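You operate a simulated robot arm through the tools that you are given. There is no shell and no other tool. Be economical: measure what you need, move in short steps, check, and stop when the job is done.

You run a simulated two-armed robot. Do the job below in one go: nothing can be reset, and whatever is moved stays where it is left.

## Task
Take the lid off the tin labelled "NEW" on the build bench top and lay it down there. Then put the blue beaker in the inside of the dark grey sink. Then take the white sleeve on the top of the fill bench and put it away on the low shelf of bay b. Then stack the green module labelled "67" from the top of the fill bench on top of the green module marked "30". Then open the left packing drawer, fetch the white foam block from the inside of the left packing drawer and set it on the lower shelf of the packing bench and shut the drawer again. Then fetch the small pink lamp cap and set it on the flat red panel. Then pull the fuse drawer open. The order counts. Set down upright: blue beaker, small pink lamp cap.

It is judged by the outcome, as a careful person would: the job done as asked, and still so three seconds after it is handed in. It fails if anything else is knocked over, pushed out of place, dropped, spilled or broken. Lids that push on must go on centred and level and be pressed home; caps that screw on are set level and turned clockwise until they are tight.

## Robot
Two 7-joint arms with fingered hands on one trunk, on a base that drives. Base frame: it is fixed to the floor where the robot stands at the start and does not move with it; the origin is under the middle of the robot, x ahead of it, y to its left, z up; the surface under the hand at the start is at about z = 0.84. Lengths are in m, angles in degrees, forces in N, time in s.
The left shoulder is at the start at [0.07, 0.145, 1.162], the right one opposite. With the tool pointing down near the work surface each hand reaches from about 0.4 to 0.78 m from the robot's upright axis, wherever it stands, measured 20 degrees to its own side. Places, roughly: blue beaker [3.75, -0.5, 0.75]; flat red panel (13x17x2 cm) [-1.4, 0, 0.8]; fuse drawer [-2.7, -3.9, 0.9]; green module [4.75, 0, 0.75]; grey tin, red tin, teal tin [0.5, 0.25, 0.75]; inside of the dark grey sink [3.1, -0.2, 0.7]; left packing drawer [-1.5, -1.8, 0.7]; low shelf of bay B [-4, -8.7, 0.6]; lower shelf of the packing bench [-2, -2.1, 0.2]; small pink lamp cap (7x7x8 cm) [-2.4, -0.2, 0.8]; white foam block (9x13x3 cm) [-1.4, -1.8, 0.7]; white sleeve [4, -0.25, 0.75]. Payload 3.5 kg a hand.
The TCP of each hand is the grasp point between the finger pads, 0.025 m short of the fingertips. In the tool frame z runs along the fingers and y along their closing line. The gripper opens to 0.088 m. The gripper's body begins 0.029 m behind the TCP. The gripper is a hand of 4 fingers: y runs from the thumb to the fingers, the wrist lies at [-0.013, -0.097, -0.162] in the tool frame, and closing takes about 1.5 s.
Orientation is that of the tool frame in the base frame, as a unit quaternion [x, y, z, w]. With the fingers straight down and the wrist toward the robot, the tool's x, y and z point along [0, 1, 0], [1, 0, 0] and [0, 0, -1] of the base frame.

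## Interface
- The arms move only by the tool drive_tool. It takes "left_series", "right_series" or both (then of equal length, played together; a hand with none holds still); each is a list of rows, each a list of 3 entries, a list of its own where there are three numbers: the shift along the tool's x, y, z in m, then the turn, a rotation vector about the tool's x, y, z in degrees, then the finger opening in m, from 0 to 0.088. In form: [[[x, y, z], [rx, ry, rz], fingers], ...]. A call has 1 to 10 rows; each row shifts and turns the commanded pose from where the row before left it, along the tool's axes as they then stand. Each row takes 0.2 s and may step no farther than 0.05 m and 8.6 degrees from the row before; otherwise, or with a gripper value out of range, the whole call is refused. A pose out of reach is approached as far as the arm can. The call stops where the force on the tool passes 40 N (or 10 N more than at its start, if that is more) or the arm is blocked; 0.2 s more then pass. The fingers move at their own pace (about 0.045 m/s each) and stop on an object; they squeeze with about 30 N. The grip force told is the motor's: it shows also when the fingers shut on nothing. Time passes only in rows, and 0.2 s behind the last, so rows that do not move let the fingers close. It gives the time, the measured TCP pose, the force on the tool (base axes), the opening and the grip force at its end, in the units of the frame above (readings bear some noise), with the torque about the TCP (base axes, N m) and any sound that the robot's microphone picked up.
- Cameras (640 x 400 px; columns grow to the right, rows downward): "scene" is now at [0.1275, 0.0245, 1.4657]; the picture's right is [0.31, -0.95, 0.00], its down [-0.67, -0.22, -0.71] and it looks along [0.67, 0.22, -0.71] (base axes); focal length 265 px, centre (320, 200). "left" rides on the left gripper at [-0.064, -0.083, -0.098] in its tool frame; the picture's right is [-0.62, -0.37, 0.69], its down [0.71, -0.63, 0.30] and it looks along [0.32, 0.68, 0.65] (tool axes); focal length 265 px, centre (320, 200). "right" rides on the right gripper at [0.064, -0.083, -0.098] in its tool frame; the picture's right is [-0.62, 0.37, -0.69], its down [-0.71, -0.63, 0.30] and it looks along [-0.32, 0.68, 0.65] (tool axes); focal length 265 px, centre (320, 200). There is no depth. A picture from a camera that has moved, and an enlarged one, comes with that camera's place and axes in the base frame and with its lens.
- snapshot(camera): a new picture of that camera. It takes no simulated time.
- slide_trunk(by): slides the trunk up (or, below 0, down) by that many m; the arms and the scene camera ride with it, the base frame stays. It gives what a move gives, with no picture.
- roll_base(legs): drives the robot by 1 to 6 legs, each [ahead, left, turn to the left] in m, m and degrees, along the robot's own axes; the way and the turn of a leg run together, so that a leg with both is an arc; at most 1.5 m and 180 degrees a leg. The arms and the cameras ride along, it lands a little off, and it stops where it bumps. It gives what a move gives.
- preshape(shape, hand): the hand has 4 fingers and takes this shape, open, in about a second: jaw (thumb against the fingers, like two jaws); tri (thumb and two fingers); tip (a fingertip pinch); poke (one finger out to press); point (the index stretched); flat (the hand flat); cup (the hand cupped); fist (a fist). The gripper value then closes the fingers along that shape, each until it touches; the sizes above hold for jaw. It gives what a move gives, with no picture.
- head_to(pan, tilt): turns the head with the scene camera to pan (to the left, within 86 degrees either way) and tilt (down, from -29 to 69), counted from straight ahead of the robot. It gives what a move gives.
- enlarge(camera, box): a new picture of the part [left, top, right, bottom] of that camera's present view, enlarged. It takes no simulated time.
- job_done(): hands the job in; it is judged then, once.

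Work in short steps. Places have to be worked out from the pictures, the camera data and where the tool is seen: move nearer, look again, correct. Check each grasp and each placing, and mend what went wrong. You have 207 turns and 190 pictures in all, those below and enlarged ones among them. Open the grippers and draw the arms clear of the work before you hand the job in, unless the task says otherwise; then end with one line.

The tools are called after "Emit:" as name(argument=value, ...) on one line, values as JSON. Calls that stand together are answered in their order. drive_tool: Moves the arms, as the interface text tells. Its arguments: {"type":"object","properties":{"left_series":{"type":"array"},"right_series":{"type":"array"}},"required":[]} The other tools are called the same way: slide_trunk (by) slides the trunk up or down; preshape (shape, hand) gives the hand a shape; roll_base (legs) drives the base; head_to (pan, tilt) turns the head that bears the scene camera; snapshot (camera) takes a picture; enlarge (camera, box) takes an enlarged picture of a part of a camera's view; job_done () hands the job in.

At the start:

```text
t: 0.0
left_eef_pos: [0.4247, 0.3665, 1.182]
left_ee_rot: [0.707, 0.707, 0.0, 0.001]
left_contact_force: [-0.4, 0.2, 0.5]
left_torque: [0.0, -0.03, -0.01]
left_finger_gap: 0.0878
left_grasp_force: 0.0
left_shape: jaw
right_eef_pos: [0.5583, -0.046, 1.1812]
right_ee_rot: [0.707, 0.707, 0.0, 0.0]
right_contact_force: [0.6, 0.8, 0.2]
right_torque: [0.0, 0.01, 0.03]
right_finger_gap: 0.0876
right_grasp_force: 0.1
right_shape: jaw
trunk travel left (down, up): [-0.725, 0.115]
robot x, y, heading: [-0.0011, -0.0003, -0.0]
head pan, tilt: [17.8, 44.9]
```

scene: 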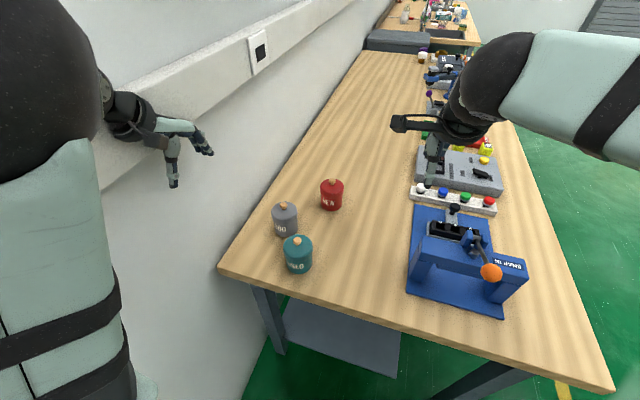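
right: 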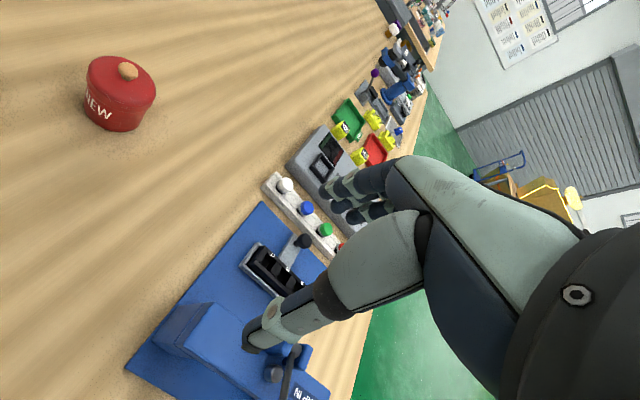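
left: 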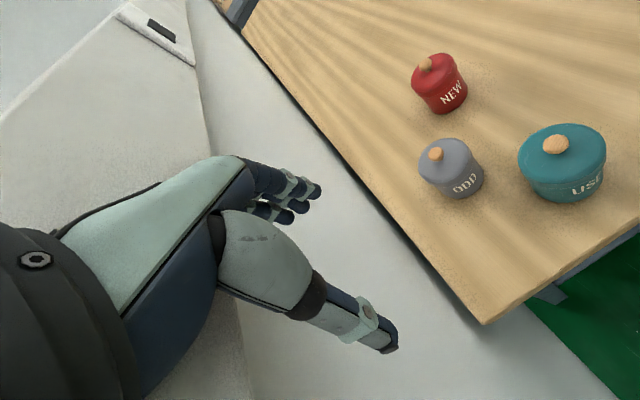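

The red tin reads NEW; triangulating gives its knob at about [0.711, 0.178, 0.94]. I bring the left hand above it and move the right hand aside.

Emit:
drive_tool(left_series=[[[-0.0235, 0.0355, 0.012], [0, 0, 0], 0.088], [[-0.0235, 0.0355, 0.012], [0, 0, 0], 0.088], [[-0.0235, 0.0355, 0.012], [0, 0, 0], 0.088], [[-0.0235, 0.0355, 0.012], [0, 0, 0], 0.088], [[-0.0235, 0.0355, 0.012], [0, 0, 0], 0.088], [[-0.0235, 0.0355, 0.012], [0, 0, 0], 0.088], [[-0.0235, 0.0355, 0.012], [0, 0, 0], 0.088], [[-0.0235, 0.0355, 0.012], [0, 0, 0], 0.088]], right_series=[[[-0.02, 0, 0], [0, 0, 0], 0.088], [[-0.02, 0, 0], [0, 0, 0], 0.088], [[-0.02, 0, 0], [0, 0, 0], 0.088], [[-0.02, 0, 0], [0, 0, 0], 0.088], [[-0.02, 0, 0], [0, 0, 0], 0.088], [[-0.02, 0, 0], [0, 0, 0], 0.088], [[0, 0, 0], [0, 0, 0], 0.088], [[0, 0, 0], [0, 0, 0], 0.088]])

Emit:
snapshot(camera="left")

Emit:
snapshot(camera="scene")

```text
t: 1.8
left_eef_pos: [0.7114, 0.179, 1.0847]
left_ee_rot: [0.706, 0.708, -0.002, -0.002]
left_contact_force: [0.7, 0.3, 1.0]
left_torque: [0.01, 0.0, 0.02]
left_finger_gap: 0.0877
left_grasp_force: 0.0
left_shape: jaw
right_eef_pos: [0.5622, -0.168, 1.1787]
right_ee_rot: [0.708, 0.707, -0.001, -0.001]
right_contact_force: [0.2, -0.6, -0.1]
right_torque: [0.0, 0.0, 0.01]
right_finger_gap: 0.0874
right_grasp_force: 0.1
right_shape: jaw
trunk travel left (down, up): [-0.725, 0.115]
robot x, y, heading: [0.0036, 0.0019, 0.1]
head pan, tilt: [17.8, 44.9]
```

```text
186 pictures are left
camera left: at [0.6286, 0.1132, 1.1832], right [-0.37, -0.62, -0.69], down [-0.63, 0.71, -0.3], along [0.68, 0.33, -0.66], focal length 265 px, centre (320, 200)
```

left: 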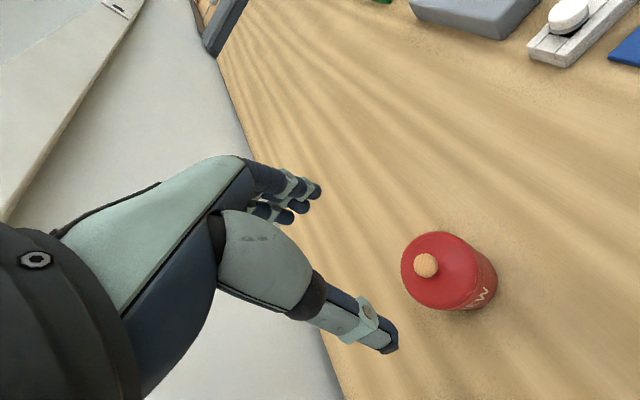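

```text
185 pictures are left
camera scene: at [0.1303, 0.0242, 1.4655], right [0.31, -0.95, 0.0], down [-0.67, -0.22, -0.71], along [0.67, 0.22, -0.71], focal length 265 px, centre (320, 200)
```

scene: 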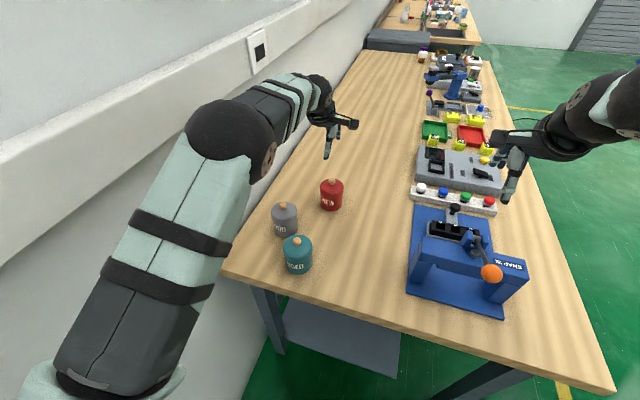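

The knob refines to about [0.722, 0.178, 0.93]. I go down to just above it with a narrower opening and look.

Emit:
drive_tool(left_series=[[[0, 0.01, 0.03], [0, 0, 0], 0.05], [[0, 0, 0.04], [0, 0, 0], 0.05], [[0, 0, 0.03], [0, 0, 0], 0.05], [[0, 0, 0.01], [0, 0, 0], 0.05]])

Emit:
snapshot(camera="left")

Emit:
enlarge(camera="scene", box=[250, 100, 410, 290])

```text
t: 2.8
left_eef_pos: [0.7179, 0.1786, 0.9756]
left_ee_rot: [0.707, 0.707, 0.0, 0.001]
left_contact_force: [-0.6, -0.2, -0.3]
left_torque: [0.01, -0.02, -0.01]
left_finger_gap: 0.0504
left_grasp_force: 0.1
left_shape: jaw
right_eef_pos: [0.5612, -0.167, 1.1803]
right_ee_rot: [0.707, 0.707, 0.0, 0.0]
right_contact_force: [0.6, -0.2, -1.4]
right_torque: [0.01, -0.02, 0.0]
right_finger_gap: 0.0875
right_grasp_force: 0.1
right_shape: jaw
trunk travel left (down, up): [-0.725, 0.115]
robot x, y, heading: [0.001, 0.0008, 0.0]
head pan, tilt: [17.8, 44.9]
```

```text
184 pictures are left
camera left: at [0.6363, 0.1127, 1.0748], right [-0.37, -0.62, -0.69], down [-0.63, 0.71, -0.3], along [0.68, 0.32, -0.65], focal length 265 px, centre (320, 200)
```

left: 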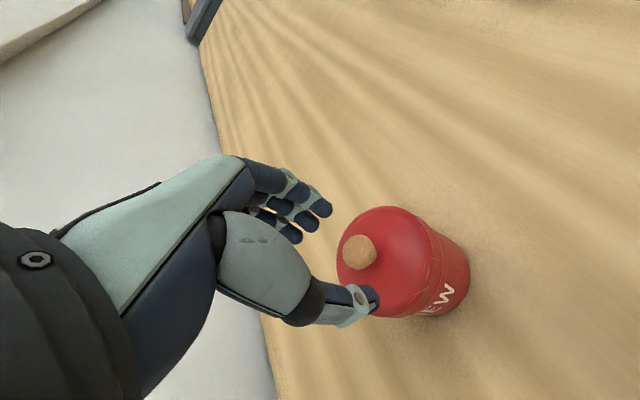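

```text
2.11 times, centred on (330, 195) of scene
camera zoom: at [0.128, 0.0246, 1.4657], right [0.31, -0.95, 0.0], down [-0.67, -0.22, -0.71], along [0.67, 0.22, -0.71], focal length 558 px, centre (299, 210)
```

zoom: 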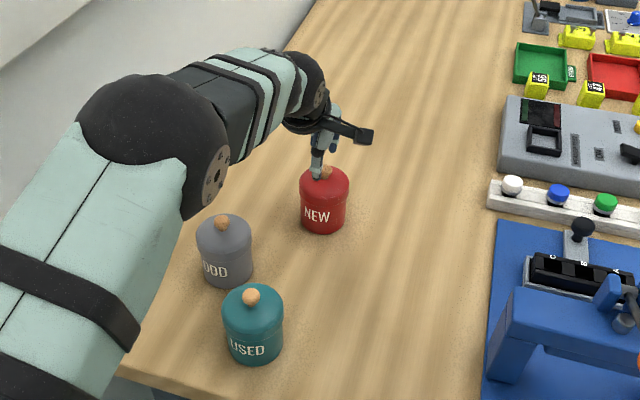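

Knob estimate holds at [0.725, 0.179]. I lower onto it in small steps and close.

Emit:
drive_tool(left_series=[[[0, 0.007, 0.01], [0, 0, 0], 0.05], [[0, 0, 0.012], [0, 0, 0], 0.05], [[0, 0, 0.01], [0, 0, 0], 0.05]])

Emit:
snapshot(camera="left")

```text
t: 3.6
left_eef_pos: [0.7255, 0.1766, 0.9456]
left_ee_rot: [0.707, 0.708, 0.002, 0.001]
left_contact_force: [0.3, -0.5, 4.4]
left_torque: [0.0, 0.15, -0.01]
left_finger_gap: 0.05
left_grasp_force: 0.0
left_shape: jaw
right_eef_pos: [0.5582, -0.1677, 1.1812]
right_ee_rot: [0.707, 0.707, 0.0, 0.001]
right_contact_force: [0.3, -0.5, -0.2]
right_torque: [0.01, 0.04, -0.01]
right_finger_gap: 0.0874
right_grasp_force: 0.1
right_shape: jaw
trunk travel left (down, up): [-0.725, 0.115]
robot x, y, heading: [-0.0014, -0.0011, -0.0]
head pan, tilt: [17.8, 44.9]
```

```text
182 pictures are left
camera left: at [0.6417, 0.1122, 1.0446], right [-0.37, -0.62, -0.69], down [-0.63, 0.71, -0.31], along [0.69, 0.32, -0.65], focal length 265 px, centre (320, 200)
```

left: 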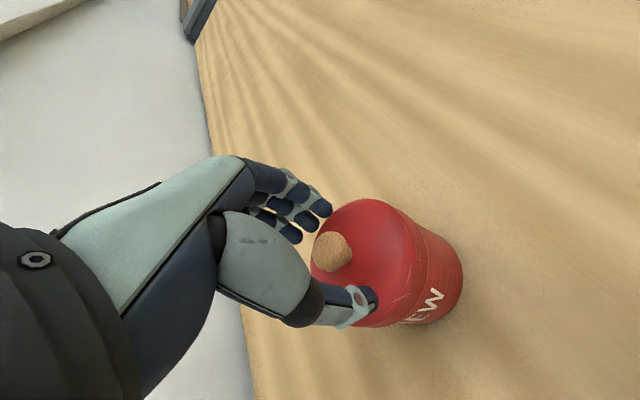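

Tips just touch the lid. I rise 3 mm and close on the knob.

Emit:
drive_tool(left_series=[[[0, 0, -0.003], [0, 0, 0], 0.05], [[0, 0, 0], [0, 0, 0], 0.0], [[0, 0, 0], [0, 0, 0], 0.0], [[0, 0, 0], [0, 0, 0], 0.0], [[0, 0, 0], [0, 0, 0], 0.0], [[0, 0, 0], [0, 0, 0], 0.0], [[0, 0, 0], [0, 0, 0], 0.0]])

Emit:
snapshot(camera="left")

```text
t: 5.2
left_eef_pos: [0.7251, 0.1782, 0.9508]
left_ee_rot: [0.707, 0.707, 0.002, 0.003]
left_contact_force: [1.9, 1.5, 19.6]
left_torque: [-0.24, -0.26, 0.03]
left_finger_gap: 0.0172
left_grasp_force: 30.0
left_shape: jaw
right_eef_pos: [0.5557, -0.1684, 1.1816]
right_ee_rot: [0.707, 0.707, 0.001, 0.001]
right_contact_force: [0.7, 0.3, 0.5]
right_torque: [-0.02, 0.0, -0.02]
right_finger_gap: 0.0876
right_grasp_force: 0.1
right_shape: jaw
trunk travel left (down, up): [-0.725, 0.115]
robot x, y, heading: [0.0003, 0.0007, -0.1]
head pan, tilt: [17.8, 44.9]
heard: snap
```

```text
181 pictures are left
camera left: at [0.6408, 0.1121, 1.0493], right [-0.36, -0.62, -0.7], down [-0.63, 0.71, -0.31], along [0.69, 0.33, -0.65], focal length 265 px, centre (320, 200)
```

left: 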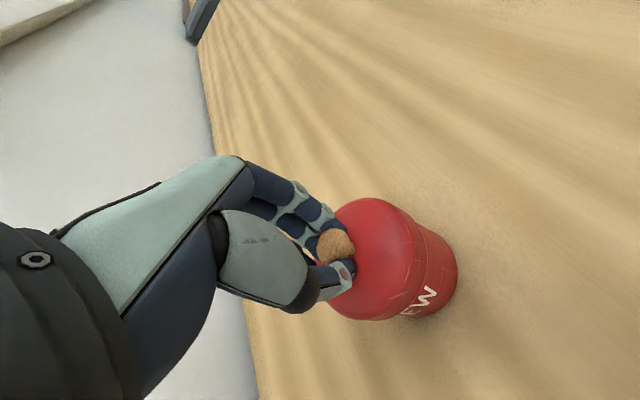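

Knob gripped (17 mm gap, 30 N). A snap was heard, probably from pressing the lid. I lift slowly.

Emit:
drive_tool(left_series=[[[0, 0, -0.006], [0, 0, 0], 0.0], [[0, 0, -0.006], [0, 0, 0], 0.0], [[0, 0, -0.008], [0, 0, 0], 0.0], [[0, 0, -0.01], [0, 0, 0], 0.0]])

Emit:
snapshot(camera="left")

Emit:
enlarge(camera="scene", box=[250, 100, 410, 290])

```text
t: 6.2
left_eef_pos: [0.7249, 0.1784, 0.9775]
left_ee_rot: [0.707, 0.707, -0.001, 0.0]
left_contact_force: [-0.5, -0.4, -1.0]
left_torque: [-0.02, 0.0, 0.01]
left_finger_gap: 0.0166
left_grasp_force: 30.4
left_shape: jaw
right_eef_pos: [0.5592, -0.1672, 1.1807]
right_ee_rot: [0.707, 0.707, 0.0, 0.0]
right_contact_force: [0.0, -0.3, -0.2]
right_torque: [-0.01, 0.03, 0.02]
right_finger_gap: 0.0875
right_grasp_force: 0.1
right_shape: jaw
trunk travel left (down, up): [-0.725, 0.115]
robot x, y, heading: [0.0032, -0.0013, -0.1]
head pan, tilt: [17.8, 44.9]
```

```text
180 pictures are left
camera left: at [0.6424, 0.1125, 1.0757], right [-0.37, -0.62, -0.69], down [-0.63, 0.71, -0.3], along [0.68, 0.32, -0.65], focal length 265 px, centre (320, 200)
```

left: 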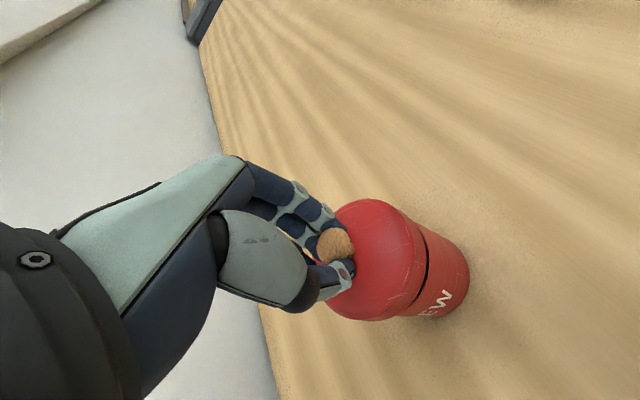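

```text
2.11 times, centred on (330, 195) of scene
camera zoom: at [0.1273, 0.0243, 1.4657], right [0.31, -0.95, 0.0], down [-0.67, -0.22, -0.71], along [0.67, 0.22, -0.71], focal length 558 px, centre (299, 210)
```

zoom: 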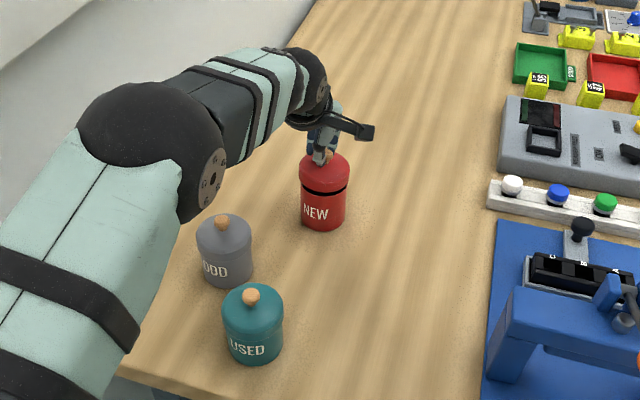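

The lid is coming off level. I lift it clear and carry it to the free bench spot near [0.66, 0.04].

Emit:
drive_tool(left_series=[[[0, 0, -0.04], [0, 0, 0], 0.0], [[0, 0, -0.03], [0, 0, 0], 0.0], [[-0.035, -0.015, 0], [0, 0, 0], 0.0], [[-0.035, -0.015, 0], [0, 0, 0], 0.0], [[-0.035, -0.015, 0], [0, 0, 0], 0.0], [[-0.033, -0.02, 0], [0, 0, 0], 0.0], [[0, 0, 0.03], [0, 0, 0], 0.0], [[0, 0, 0.03], [0, 0, 0], 0.0]])

Emit:
snapshot(camera="scene")

Emit:
snapshot(camera="left")

```text
t: 8.0
left_eef_pos: [0.6621, 0.0414, 0.9869]
left_ee_rot: [0.707, 0.707, 0.001, 0.0]
left_contact_force: [-0.6, -0.5, 0.0]
left_torque: [-0.02, -0.01, 0.02]
left_finger_gap: 0.0165
left_grasp_force: 29.8
left_shape: jaw
right_eef_pos: [0.5599, -0.1671, 1.1793]
right_ee_rot: [0.706, 0.708, -0.001, -0.001]
right_contact_force: [0.8, -0.1, 0.2]
right_torque: [-0.02, 0.02, 0.02]
right_finger_gap: 0.0875
right_grasp_force: 0.0
right_shape: jaw
trunk travel left (down, up): [-0.725, 0.115]
robot x, y, heading: [-0.0014, -0.002, 0.1]
head pan, tilt: [17.8, 44.9]
```

```text
178 pictures are left
camera scene: at [0.129, 0.0247, 1.4656], right [0.31, -0.95, 0.0], down [-0.67, -0.22, -0.71], along [0.67, 0.22, -0.71], focal length 265 px, centre (320, 200)
```

scene: 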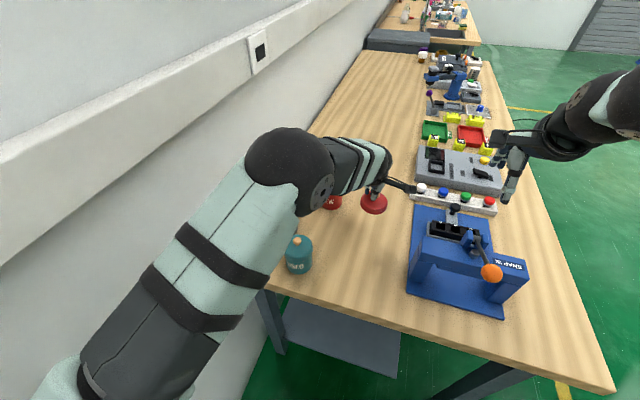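

```text
177 pictures are left
camera left: at [0.5803, -0.025, 1.0854], right [-0.37, -0.62, -0.69], down [-0.63, 0.71, -0.3], along [0.68, 0.32, -0.65], focal length 265 px, centre (320, 200)
```

left: 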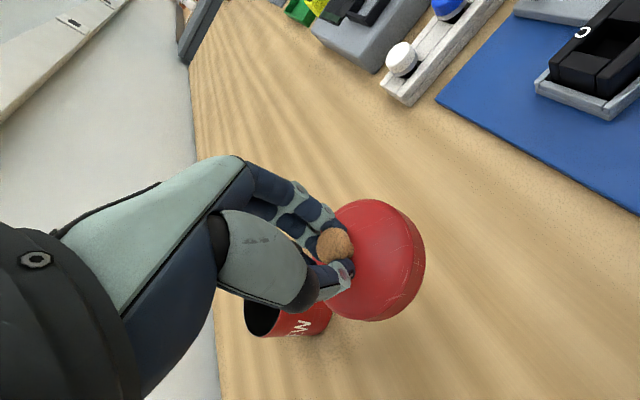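

The lid is off and the area below is clear. I lower gently until contact.

Emit:
drive_tool(left_series=[[[0, 0, 0.03], [0, 0, 0], 0.0], [[0, 0, 0.02], [0, 0, 0], 0.0], [[0, 0, 0.012], [0, 0, 0], 0.0], [[0, 0, 0.008], [0, 0, 0], 0.0]])

Emit:
snapshot(camera="left")

```text
t: 9.0
left_eef_pos: [0.6604, 0.0405, 0.9168]
left_ee_rot: [0.707, 0.707, 0.0, 0.0]
left_contact_force: [0.3, 0.5, -1.3]
left_torque: [0.03, 0.02, 0.0]
left_finger_gap: 0.0168
left_grasp_force: 29.9
left_shape: jaw
right_eef_pos: [0.5615, -0.1668, 1.1804]
right_ee_rot: [0.707, 0.707, 0.0, -0.002]
right_contact_force: [0.1, 0.2, 0.8]
right_torque: [-0.03, 0.03, -0.02]
right_finger_gap: 0.0873
right_grasp_force: 0.0
right_shape: jaw
trunk travel left (down, up): [-0.725, 0.115]
robot x, y, heading: [-0.0009, 0.0031, 0.1]
head pan, tilt: [17.8, 44.9]
```

```text
176 pictures are left
camera left: at [0.5786, -0.0255, 1.0156], right [-0.37, -0.62, -0.69], down [-0.63, 0.71, -0.3], along [0.68, 0.32, -0.65], focal length 265 px, centre (320, 200)
```

left: 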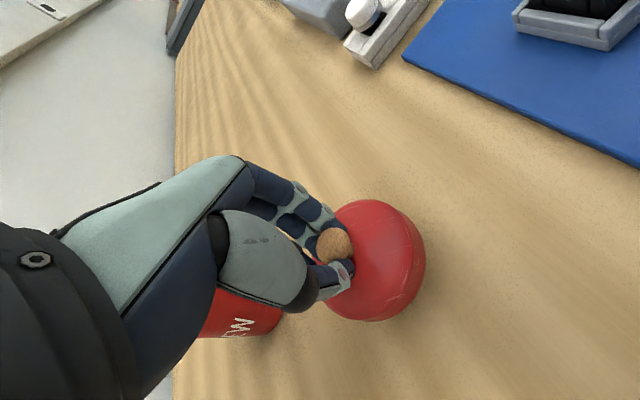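

Emit:
drive_tool(left_series=[[[0, 0, 0.006], [0, 0, 0], 0.0], [[0, 0, 0.004], [0, 0, 0], 0.0], [[0, 0, 0.004], [0, 0, 0], 0.0]])

```text
t: 9.8
left_eef_pos: [0.6599, 0.0413, 0.9036]
left_ee_rot: [0.707, 0.707, 0.0, -0.001]
left_contact_force: [0.1, 0.5, -0.8]
left_torque: [0.02, 0.01, 0.03]
left_finger_gap: 0.0167
left_grasp_force: 29.9
left_shape: jaw
right_eef_pos: [0.5591, -0.1665, 1.1811]
right_ee_rot: [0.707, 0.707, 0.0, 0.0]
right_contact_force: [-0.4, -0.3, 0.1]
right_torque: [-0.04, -0.01, -0.02]
right_finger_gap: 0.088
right_grasp_force: 0.1
right_shape: jaw
trunk travel left (down, up): [-0.725, 0.115]
robot x, y, heading: [-0.0017, 0.0021, -0.0]
head pan, tilt: [17.8, 44.9]
```

No contact yet; I continue lowering in 4 mm steps.

Emit:
drive_tool(left_series=[[[0, 0, 0.004], [0, 0, 0], 0.0], [[0, 0, 0.004], [0, 0, 0], 0.0], [[0, 0, 0.004], [0, 0, 0], 0.0]])

Emit:
snapshot(camera="left")

```text
t: 10.6
left_eef_pos: [0.6624, 0.041, 0.8908]
left_ee_rot: [0.707, 0.707, 0.0, 0.0]
left_contact_force: [0.4, -0.9, 0.7]
left_torque: [-0.06, 0.02, -0.01]
left_finger_gap: 0.0166
left_grasp_force: 30.2
left_shape: jaw
right_eef_pos: [0.5601, -0.1674, 1.1798]
right_ee_rot: [0.707, 0.707, -0.001, 0.001]
right_contact_force: [0.4, 0.3, -0.4]
right_torque: [0.04, -0.01, 0.02]
right_finger_gap: 0.0879
right_grasp_force: 0.0
right_shape: jaw
trunk travel left (down, up): [-0.725, 0.115]
robot x, y, heading: [-0.0036, 0.0015, 0.3]
head pan, tilt: [17.8, 44.9]
```

```text
175 pictures are left
camera left: at [0.5782, -0.0254, 0.9899], right [-0.37, -0.62, -0.69], down [-0.63, 0.71, -0.3], along [0.68, 0.32, -0.65], focal length 265 px, centre (320, 200)
```

left: 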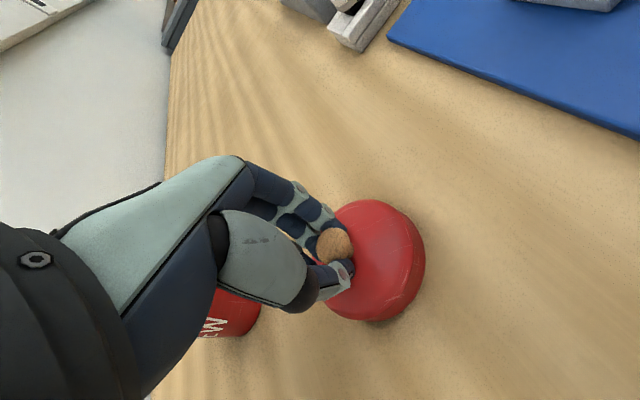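

Emit:
drive_tool(left_series=[[[0, 0, 0.003], [0, 0, 0], 0.0], [[0, 0, 0.003], [0, 0, 0], 0.0]])

```text
t: 11.2
left_eef_pos: [0.6609, 0.0405, 0.885]
left_ee_rot: [0.706, 0.708, 0.0, 0.0]
left_contact_force: [-0.2, -1.0, 0.3]
left_torque: [0.05, -0.02, 0.0]
left_finger_gap: 0.0165
left_grasp_force: 29.7
left_shape: jaw
right_eef_pos: [0.5591, -0.1677, 1.1792]
right_ee_rot: [0.708, 0.707, 0.0, 0.0]
right_contact_force: [0.5, 0.3, -0.8]
right_torque: [-0.01, -0.02, 0.03]
right_finger_gap: 0.0876
right_grasp_force: 0.0
right_shape: jaw
trunk travel left (down, up): [-0.725, 0.115]
robot x, y, heading: [-0.0023, 0.0041, -0.2]
head pan, tilt: [17.8, 44.9]
```

Still free; I continue down gently.

Emit:
drive_tool(left_series=[[[0, 0, 0.003], [0, 0, 0], 0.0], [[0, 0, 0.003], [0, 0, 0], 0.0], [[0, 0, 0.003], [0, 0, 0], 0.0]])

```text
t: 12.0
left_eef_pos: [0.6615, 0.0406, 0.8778]
left_ee_rot: [0.707, 0.707, 0.001, 0.001]
left_contact_force: [-0.6, -0.3, 3.5]
left_torque: [-0.07, -0.03, 0.01]
left_finger_gap: 0.0165
left_grasp_force: 30.3
left_shape: jaw
right_eef_pos: [0.558, -0.1677, 1.1806]
right_ee_rot: [0.707, 0.707, 0.0, 0.0]
right_contact_force: [-0.2, 0.4, 0.3]
right_torque: [0.02, -0.03, 0.01]
right_finger_gap: 0.0876
right_grasp_force: 0.0
right_shape: jaw
trunk travel left (down, up): [-0.725, 0.115]
robot x, y, heading: [0.0017, 0.0016, -0.2]
head pan, tilt: [17.8, 44.9]
```

Contact with the bench (3.5 N). I open and rise straight up.

Emit:
drive_tool(left_series=[[[0, 0, 0], [0, 0, 0], 0.03], [[0, 0, 0], [0, 0, 0], 0.05], [[0, 0, 0], [0, 0, 0], 0.05], [[0, 0, 0], [0, 0, 0], 0.05], [[0, 0, -0.02], [0, 0, 0], 0.05], [[0, 0, -0.05], [0, 0, 0], 0.05], [[0, 0, -0.05], [0, 0, 0], 0.05], [[0, 0, -0.05], [0, 0, 0], 0.05], [[0, 0, -0.05], [0, 0, 0], 0.05], [[0, 0, -0.05], [0, 0, 0], 0.05]])

Emit:
snapshot(camera="left")

Emit:
snapshot(camera="scene")

```text
t: 14.2
left_eef_pos: [0.6598, 0.0412, 1.1465]
left_ee_rot: [0.707, 0.707, 0.0, -0.001]
left_contact_force: [0.3, 0.6, -0.4]
left_torque: [0.01, 0.01, -0.03]
left_finger_gap: 0.0495
left_grasp_force: 0.0
left_shape: jaw
right_eef_pos: [0.5588, -0.1675, 1.1797]
right_ee_rot: [0.707, 0.707, 0.001, 0.0]
right_contact_force: [-0.6, 0.2, 0.2]
right_torque: [-0.01, 0.02, 0.0]
right_finger_gap: 0.0877
right_grasp_force: 0.0
right_shape: jaw
trunk travel left (down, up): [-0.725, 0.115]
robot x, y, heading: [-0.0008, 0.0011, -0.2]
head pan, tilt: [17.8, 44.9]
```

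```text
174 pictures are left
camera left: at [0.5771, -0.0251, 1.2464], right [-0.37, -0.62, -0.69], down [-0.63, 0.71, -0.3], along [0.68, 0.32, -0.65], focal length 265 px, centre (320, 200)
```

left: 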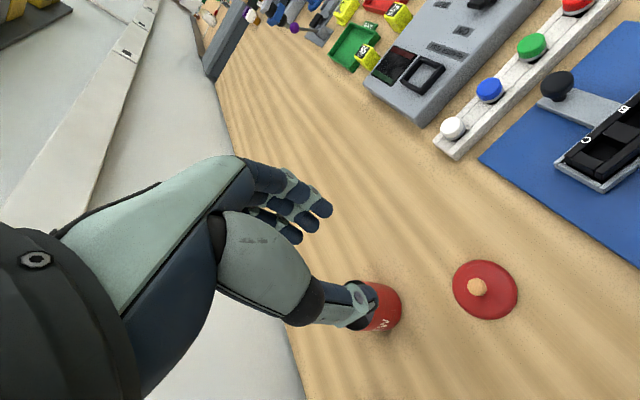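

```text
173 pictures are left
camera scene: at [0.1264, 0.0244, 1.4658], right [0.31, -0.95, 0.0], down [-0.67, -0.22, -0.71], along [0.67, 0.22, -0.71], focal length 265 px, centre (320, 200)
```

scene: 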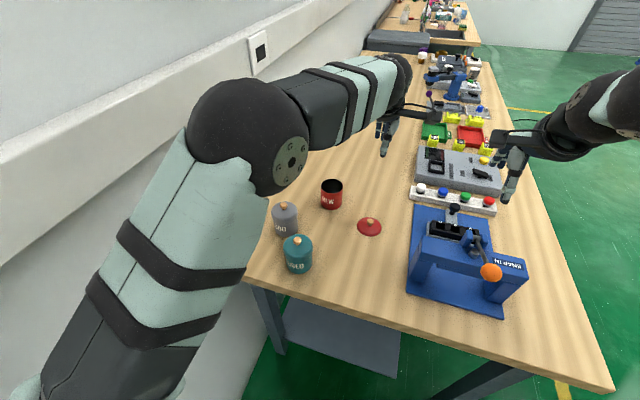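

Lid lies flat, tin stands. Next I tuck the arms back and look to the right side before driving.

Emit:
drive_tool(left_series=[[[0.04, -0.03, 0], [0, 0, 0], 0.088], [[0.04, -0.03, 0], [0, 0, 0], 0.088], [[0.04, -0.03, 0], [0, 0, 0], 0.088], [[0.03, -0.04, 0], [0, 0, 0], 0.088], [[0.01, -0.04, 0], [0, 0, 0], 0.088], [[0, -0.04, 0], [0, 0, 0], 0.088]], right_series=[[[-0.01, -0.02, 0], [0, 0, 0], 0.088], [[-0.01, -0.02, 0], [0, 0, 0], 0.088], [[-0.01, -0.02, 0], [0, 0, 0], 0.088], [[-0.01, -0.02, 0], [0, 0, 0], 0.088], [[0, -0.02, 0], [0, 0, 0], 0.088], [[0, -0.02, 0], [0, 0, 0], 0.088]])

Emit:
head_to(pan=-30, tilt=20)

Emit:
snapshot(camera="scene")

Emit:
head_to(pan=-80, tilt=25)

Emit:
snapshot(camera="scene")

```text
t: 15.6
left_eef_pos: [0.4468, 0.1889, 1.1498]
left_ee_rot: [0.709, 0.705, 0.006, -0.002]
left_contact_force: [-0.8, -0.6, 0.3]
left_torque: [0.03, -0.02, 0.02]
left_finger_gap: 0.0879
left_grasp_force: 0.0
left_shape: jaw
right_eef_pos: [0.4346, -0.2195, 1.1793]
right_ee_rot: [0.708, 0.706, 0.004, -0.003]
right_contact_force: [-0.7, -1.0, 0.8]
right_torque: [0.04, 0.02, 0.01]
right_finger_gap: 0.0874
right_grasp_force: 0.1
right_shape: jaw
trunk travel left (down, up): [-0.725, 0.115]
robot x, y, heading: [-0.0017, -0.0006, -0.1]
head pan, tilt: [17.8, 44.9]
```

```text
t: 16.8
left_eef_pos: [0.4495, 0.1907, 1.1485]
left_ee_rot: [0.707, 0.707, 0.004, -0.001]
left_contact_force: [-0.4, -1.0, -0.2]
left_torque: [0.0, 0.01, 0.0]
left_finger_gap: 0.0877
left_grasp_force: 0.0
left_shape: jaw
right_eef_pos: [0.4382, -0.2167, 1.1788]
right_ee_rot: [0.707, 0.707, 0.004, -0.002]
right_contact_force: [0.2, -1.6, 0.8]
right_torque: [-0.03, 0.02, 0.0]
right_finger_gap: 0.0877
right_grasp_force: 0.0
right_shape: jaw
trunk travel left (down, up): [-0.725, 0.115]
robot x, y, heading: [0.0013, 0.0015, 0.1]
head pan, tilt: [-30.0, 20.0]
```

```text
172 pictures are left
camera scene: at [0.1279, -0.0596, 1.504], right [-0.5, -0.87, -0.01], down [-0.29, 0.18, -0.94], along [0.81, -0.47, -0.35], focal length 265 px, centre (320, 200)
```

scene: 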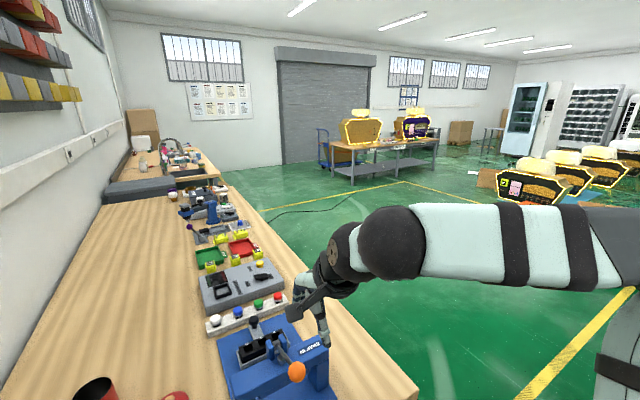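

```text
t: 17.9
left_eef_pos: [0.4487, 0.1913, 1.1479]
left_ee_rot: [0.707, 0.707, 0.004, -0.002]
left_contact_force: [0.7, 0.5, -0.6]
left_torque: [0.0, 0.03, 0.01]
left_finger_gap: 0.0877
left_grasp_force: 0.0
left_shape: jaw
right_eef_pos: [0.4374, -0.2163, 1.1792]
right_ee_rot: [0.707, 0.707, 0.004, -0.002]
right_contact_force: [0.7, -0.2, 0.4]
right_torque: [-0.03, 0.0, -0.03]
right_finger_gap: 0.0877
right_grasp_force: 0.0
right_shape: jaw
trunk travel left (down, up): [-0.725, 0.115]
robot x, y, heading: [-0.0002, -0.0003, -0.1]
head pan, tilt: [-80.0, 25.0]
```

```text
171 pictures are left
camera scene: at [0.0634, -0.1038, 1.4955], right [-0.98, -0.17, 0.0], down [-0.07, 0.42, -0.9], along [0.16, -0.89, -0.43], focal length 265 px, centre (320, 200)
```

scene: 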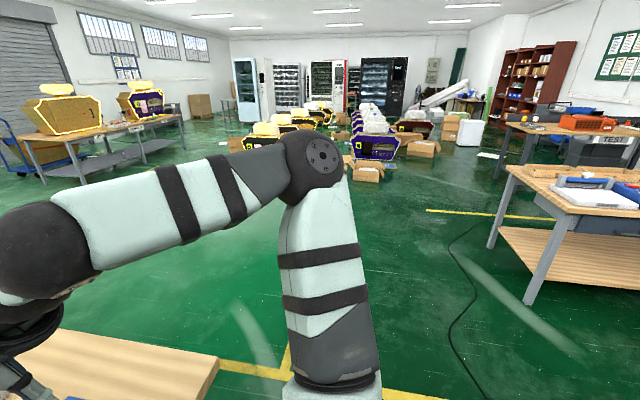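

The way along the right side of the bench is clear. I back off, shift right, and drive to about (3.4, -1.25), then face the fill bench.

Emit:
roll_base(legs=[[-0.35, 0, 0], [0, -1.25, 0], [1.5, 0, 0], [1.5, 0, 0], [0.75, 0, 0], [0, 0, 90]])

Emit:
head_to(pan=0, tilt=35)

Emit:
snapshot(camera="scene")

```text
t: 47.6
left_eef_pos: [3.1889, -0.7773, 1.1457]
left_ee_rot: [-0.001, 1.0, 0.0, 0.0]
left_contact_force: [0.3, 0.0, 0.4]
left_torque: [-0.03, 0.01, 0.03]
left_finger_gap: 0.0877
left_grasp_force: 0.1
left_shape: jaw
right_eef_pos: [3.5955, -0.7869, 1.1804]
right_ee_rot: [-0.002, 1.0, 0.0, 0.0]
right_contact_force: [0.6, -0.2, 0.9]
right_torque: [-0.01, -0.01, 0.01]
right_finger_gap: 0.0877
right_grasp_force: 0.0
right_shape: jaw
trunk travel left (down, up): [-0.725, 0.115]
robot x, y, heading: [3.3926, -1.2284, 90.0]
head pan, tilt: [-80.0, 25.0]
```

```text
t: 49.2
left_eef_pos: [3.1896, -0.7773, 1.1451]
left_ee_rot: [-0.001, 1.0, 0.0, 0.0]
left_contact_force: [0.8, -0.4, 0.1]
left_torque: [0.02, -0.01, -0.02]
left_finger_gap: 0.0875
left_grasp_force: 0.0
left_shape: jaw
right_eef_pos: [3.5954, -0.7874, 1.1804]
right_ee_rot: [-0.001, 1.0, 0.0, 0.001]
right_contact_force: [-0.7, 0.3, 0.5]
right_torque: [0.01, -0.04, 0.02]
right_finger_gap: 0.0876
right_grasp_force: 0.0
right_shape: jaw
trunk travel left (down, up): [-0.725, 0.115]
robot x, y, heading: [3.3866, -1.231, 90.1]
head pan, tilt: [0.0, 35.0]
```

```text
170 pictures are left
camera scene: at [3.3897, -1.0895, 1.4804], right [1.0, 0.0, 0.0], down [0.0, -0.57, -0.82], along [0.0, 0.82, -0.57], focal length 265 px, centre (320, 200)
```

scene: 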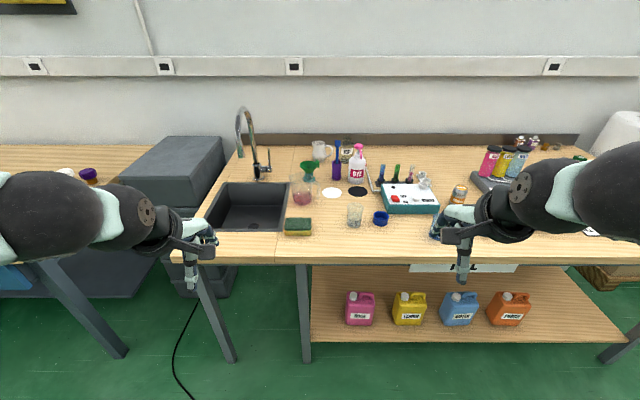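

I see the fill bench with the sink on the left. I enlarge to identify the beaker.

Emit:
enlarge(camera="scene", box=[200, 120, 440, 270])

Emit:
enlarge(camera="scene", box=[430, 120, 640, 260])

```text
2.67 times, centred on (320, 195) of scene
camera zoom: at [3.3897, -1.0895, 1.4804], right [1.0, 0.0, 0.0], down [0.0, -0.57, -0.82], along [0.0, 0.82, -0.57], focal length 707 px, centre (320, 213)
```

zoom: 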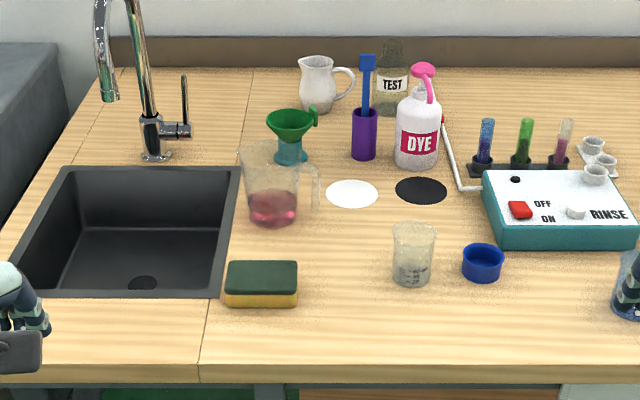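

```text
2.86 times, centred on (535, 190) of scene
camera zoom: at [3.3897, -1.0895, 1.4804], right [1.0, 0.0, 0.0], down [0.0, -0.57, -0.82], along [0.0, 0.82, -0.57], focal length 758 px, centre (-294, 229)
```

zoom: 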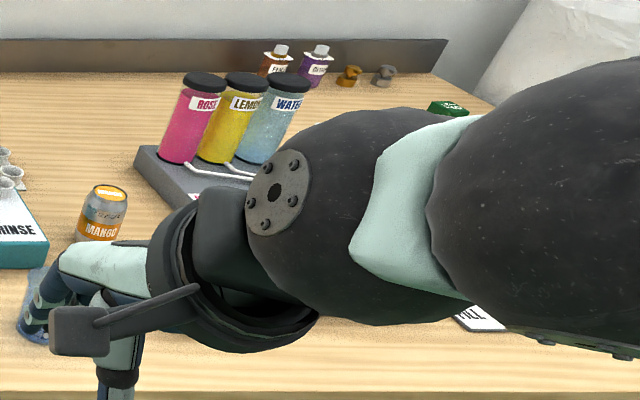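

The blue beaker is likely the object behind the right hand. I look with the right camera and move that hand aside.

Emit:
drive_tool(right_series=[[[0.04, 0, 0], [0, 0, 0], 0.088], [[0.04, 0, 0], [0, 0, 0], 0.088], [[0.04, 0, 0], [0, 0, 0], 0.088], [[0.04, 0, 0], [0, 0, 0], 0.088]])

Emit:
snapshot(camera="right")

Emit:
snapshot(camera="scene")

```text
t: 50.2
left_eef_pos: [3.1854, -0.7779, 1.1461]
left_ee_rot: [-0.003, 1.0, 0.0, 0.0]
left_contact_force: [-0.1, -0.2, 0.0]
left_torque: [0.02, 0.01, -0.02]
left_finger_gap: 0.0878
left_grasp_force: 0.1
left_shape: jaw
right_eef_pos: [3.4326, -0.7895, 1.1808]
right_ee_rot: [-0.003, 1.0, -0.001, 0.002]
right_contact_force: [-0.1, 0.1, -0.4]
right_torque: [0.0, 0.0, 0.05]
right_finger_gap: 0.0876
right_grasp_force: 0.0
right_shape: jaw
trunk travel left (down, up): [-0.725, 0.115]
robot x, y, heading: [3.3855, -1.2267, 90.1]
head pan, tilt: [0.0, 35.0]
```

```text
167 pictures are left
camera right: at [3.3683, -0.8728, 1.2803], right [0.62, 0.37, 0.69], down [0.72, -0.63, -0.3], along [0.32, 0.68, -0.65], focal length 265 px, centre (320, 200)
```

right: 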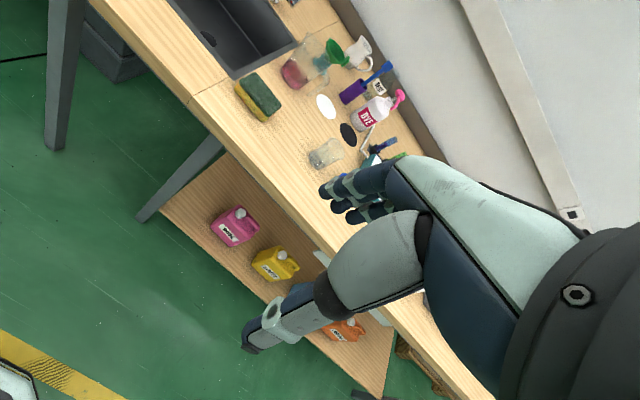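

```text
166 pictures are left
camera scene: at [3.3862, -1.0895, 1.4804], right [1.0, 0.0, 0.0], down [0.0, -0.57, -0.82], along [0.0, 0.82, -0.57], focal length 265 px, centre (320, 200)
```

scene: 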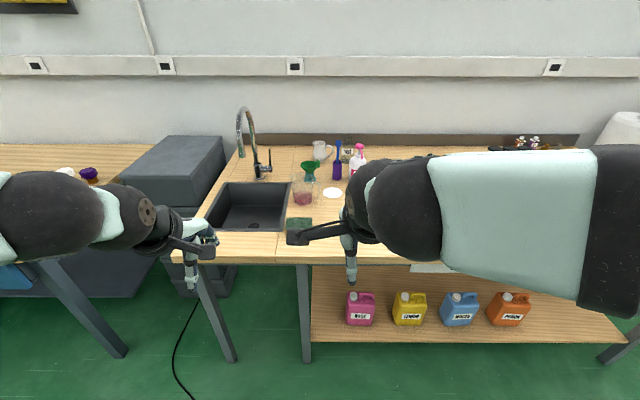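

I moved the wrong way; tool x points to the robot's left. I send the right hand to the right instead.

Emit:
drive_tool(right_series=[[[-0.05, 0, 0], [0, 0, 0], 0.088], [[-0.05, 0, 0], [0, 0, 0], 0.088], [[-0.05, 0, 0], [0, 0, 0], 0.088], [[-0.05, 0, 0], [0, 0, 0], 0.088], [[-0.05, 0, 0], [0, 0, 0], 0.088], [[-0.05, 0, 0], [0, 0, 0], 0.088], [[-0.05, 0, 0], [0, 0, 0], 0.088]])

Emit:
snapshot(camera="scene")

```text
t: 51.8
left_eef_pos: [3.19, -0.7765, 1.1459]
left_ee_rot: [-0.002, 1.0, 0.0, -0.002]
left_contact_force: [-0.2, 0.1, -0.7]
left_torque: [0.01, -0.01, -0.04]
left_finger_gap: 0.088
left_grasp_force: 0.0
left_shape: jaw
right_eef_pos: [3.7884, -0.7863, 1.1788]
right_ee_rot: [-0.001, 1.0, -0.001, 0.0]
right_contact_force: [-0.4, -0.6, -0.2]
right_torque: [0.0, 0.01, 0.03]
right_finger_gap: 0.0878
right_grasp_force: 0.0
right_shape: jaw
trunk travel left (down, up): [-0.725, 0.115]
robot x, y, heading: [3.388, -1.227, 90.3]
head pan, tilt: [0.0, 35.0]
```

```text
165 pictures are left
camera scene: at [3.3922, -1.0895, 1.4804], right [1.0, 0.0, 0.0], down [0.0, -0.57, -0.82], along [0.0, 0.82, -0.57], focal length 265 px, centre (320, 200)
```

scene: 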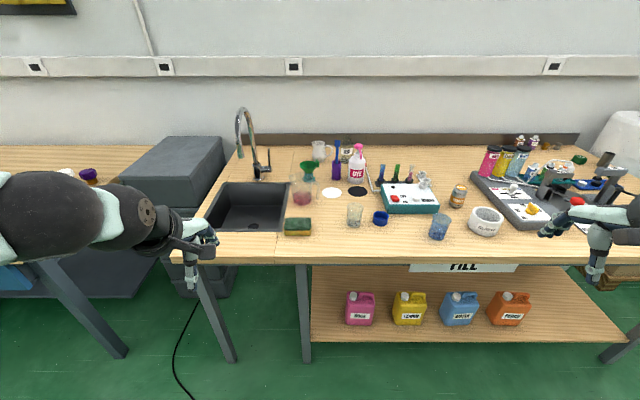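

Emit:
enlarge(camera="scene", box=[330, 160, 520, 260])

Emit:
snapshot(camera="right")

```text
3.37 times, centred on (425, 210) of scene
camera zoom: at [3.3922, -1.0895, 1.4804], right [1.0, 0.0, 0.0], down [0.0, -0.57, -0.82], along [0.0, 0.82, -0.57], focal length 893 px, centre (-34, 166)
```

zoom: 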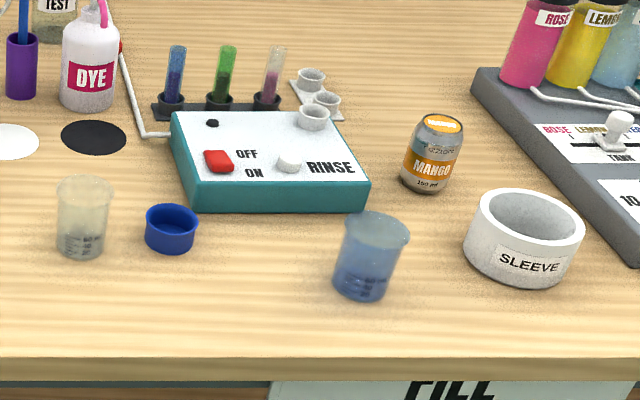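

```text
163 pictures are left
camera right: at [3.7247, -0.8711, 1.2787], right [0.62, 0.37, 0.69], down [0.72, -0.63, -0.3], along [0.32, 0.68, -0.66], focal length 265 px, centre (320, 200)
```

right: 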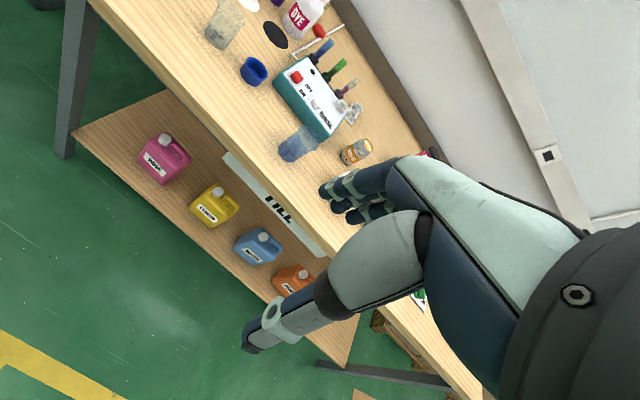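

The blue beaker is at about [3.80, -0.386], height about 7 cm, with the sleeve to its right at [4.0, -0.355]. I move nearer, to about (3.62, -0.92).

Emit:
roll_base(legs=[[0, -0.23, 0], [0.3, 0, 0]])

Emit:
head_to(pan=-10, tilt=50)

Emit:
snapshot(camera="scene")

Emit:
snapshot(camera="right")

```text
t: 55.1
left_eef_pos: [3.4172, -0.4778, 1.1465]
left_ee_rot: [-0.001, 1.0, 0.001, 0.001]
left_contact_force: [0.6, 0.3, -0.3]
left_torque: [0.02, 0.06, 0.0]
left_finger_gap: 0.0875
left_grasp_force: 0.1
left_shape: jaw
right_eef_pos: [4.0145, -0.4896, 1.18]
right_ee_rot: [-0.001, 1.0, 0.001, 0.0]
right_contact_force: [-0.2, 0.2, 0.7]
right_torque: [-0.01, 0.02, -0.04]
right_finger_gap: 0.0876
right_grasp_force: 0.0
right_shape: jaw
trunk travel left (down, up): [-0.725, 0.115]
robot x, y, heading: [3.617, -0.9253, 90.0]
head pan, tilt: [0.0, 35.0]
```

```text
t: 55.9
left_eef_pos: [3.4173, -0.4759, 1.1455]
left_ee_rot: [-0.001, 1.0, 0.0, 0.0]
left_contact_force: [0.8, -0.5, -0.7]
left_torque: [-0.01, 0.0, 0.02]
left_finger_gap: 0.0877
left_grasp_force: 0.1
left_shape: jaw
right_eef_pos: [4.0146, -0.4865, 1.1806]
right_ee_rot: [-0.001, 1.0, 0.0, 0.0]
right_contact_force: [0.5, -0.3, 0.5]
right_torque: [-0.01, 0.0, -0.02]
right_finger_gap: 0.0876
right_grasp_force: 0.1
right_shape: jaw
trunk travel left (down, up): [-0.725, 0.115]
robot x, y, heading: [3.6172, -0.9267, 90.0]
head pan, tilt: [-10.0, 50.0]
```

```text
162 pictures are left
camera scene: at [3.6307, -0.8001, 1.4587], right [0.99, -0.17, 0.0], down [-0.13, -0.75, -0.64], along [0.11, 0.63, -0.77], focal length 265 px, centre (320, 200)
```

scene: 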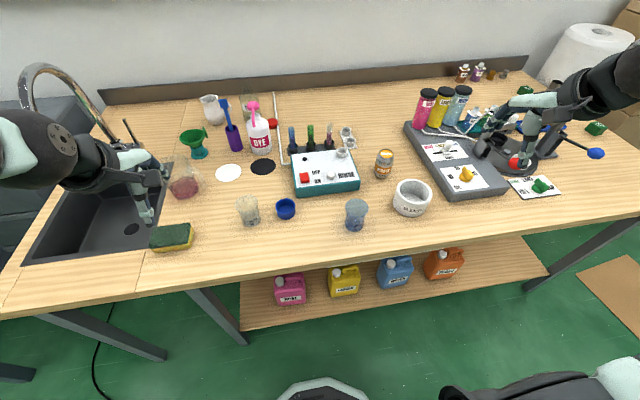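

```text
161 pictures are left
camera right: at [3.9499, -0.5701, 1.2795], right [0.62, 0.37, 0.69], down [0.72, -0.63, -0.3], along [0.32, 0.68, -0.65], focal length 265 px, centre (320, 200)
```

right: 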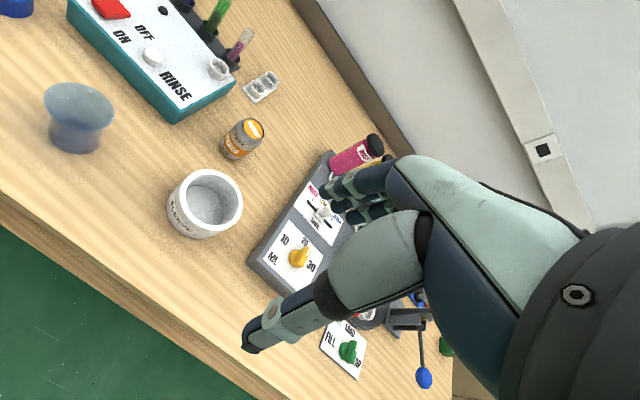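

Both cameras put the beaker base at [3.80, -0.393]. I bring the right hand above it.

Emit:
drive_tool(right_series=[[[0.04, 0.018, 0.01], [0, 0, 0], 0.088], [[0.04, 0.018, 0.01], [0, 0, 0], 0.088], [[0.045, 0.02, 0.02], [0, 0, 0], 0.088], [[0.045, 0.02, 0.02], [0, 0, 0], 0.088], [[0.0446, 0.0185, 0.02], [0, 0, 0], 0.088], [[0, 0, 0.04], [0, 0, 0], 0.088], [[0, 0, 0.04], [0, 0, 0], 0.088]])

Emit:
snapshot(camera="right")

Emit:
snapshot(camera="scene")

```text
refused: row 3 steps farther than a row can; nothing moved
```

```text
160 pictures are left
camera right: at [3.9499, -0.5701, 1.2795], right [0.62, 0.37, 0.69], down [0.72, -0.63, -0.3], along [0.32, 0.68, -0.65], focal length 265 px, centre (320, 200)
```

right: 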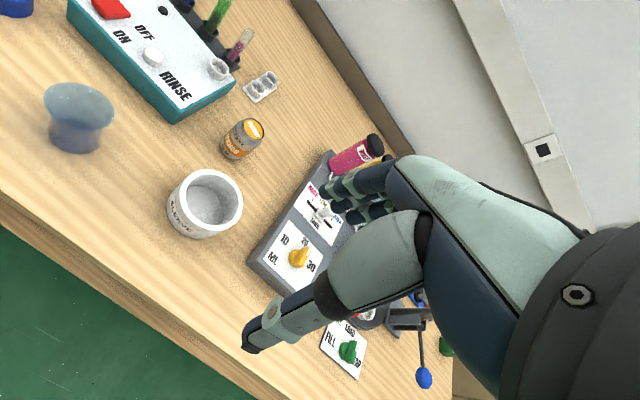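

```text
159 pictures are left
camera scene: at [3.6307, -0.8001, 1.4587], right [0.99, -0.17, 0.0], down [-0.13, -0.75, -0.64], along [0.11, 0.63, -0.77], focal length 265 px, centre (320, 200)
```

scene: 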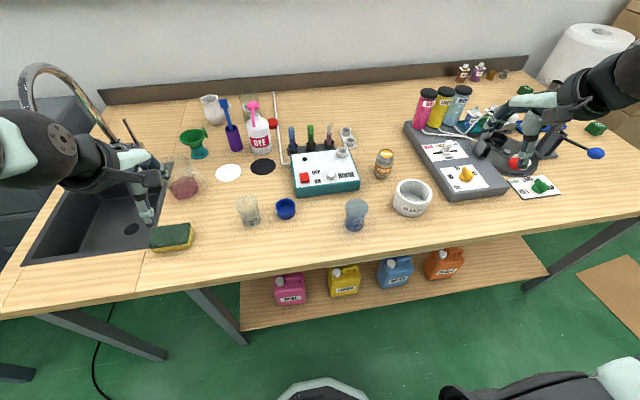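

A row was too long; I resend it with shorter rows.

Emit:
drive_tool(right_series=[[[0.036, 0.016, 0.01], [0, 0, 0], 0.088], [[0.036, 0.016, 0.01], [0, 0, 0], 0.088], [[0.036, 0.016, 0.02], [0, 0, 0], 0.088], [[0.036, 0.016, 0.02], [0, 0, 0], 0.088], [[0.036, 0.016, 0.02], [0, 0, 0], 0.088], [[0.0346, 0.0145, 0.02], [0, 0, 0], 0.088], [[0, 0, 0.03], [0, 0, 0], 0.088], [[0, 0, 0.03], [0, 0, 0], 0.088]])

Emit:
snapshot(camera="right")

```text
t: 57.7
left_eef_pos: [3.4169, -0.4755, 1.1444]
left_ee_rot: [-0.001, 1.0, 0.001, 0.0]
left_contact_force: [0.1, 0.0, -0.4]
left_torque: [0.03, 0.0, 0.01]
left_finger_gap: 0.0879
left_grasp_force: 0.0
left_shape: jaw
right_eef_pos: [3.7999, -0.3913, 1.0185]
right_ee_rot: [-0.001, 1.0, 0.0, -0.001]
right_contact_force: [0.7, 0.3, 0.1]
right_torque: [0.04, 0.01, -0.03]
right_finger_gap: 0.0875
right_grasp_force: 0.0
right_shape: jaw
trunk travel left (down, up): [-0.725, 0.115]
robot x, y, heading: [3.618, -0.9252, 89.9]
head pan, tilt: [-10.0, 50.0]
```

```text
158 pictures are left
camera right: at [3.7354, -0.4755, 1.1186], right [0.62, 0.37, 0.69], down [0.71, -0.63, -0.31], along [0.32, 0.68, -0.65], focal length 265 px, centre (320, 200)
```

right: 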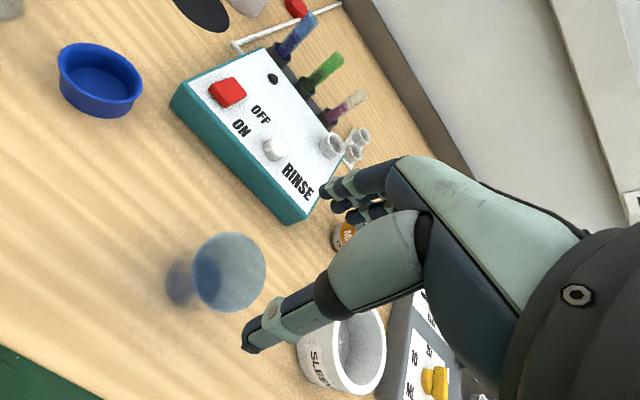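

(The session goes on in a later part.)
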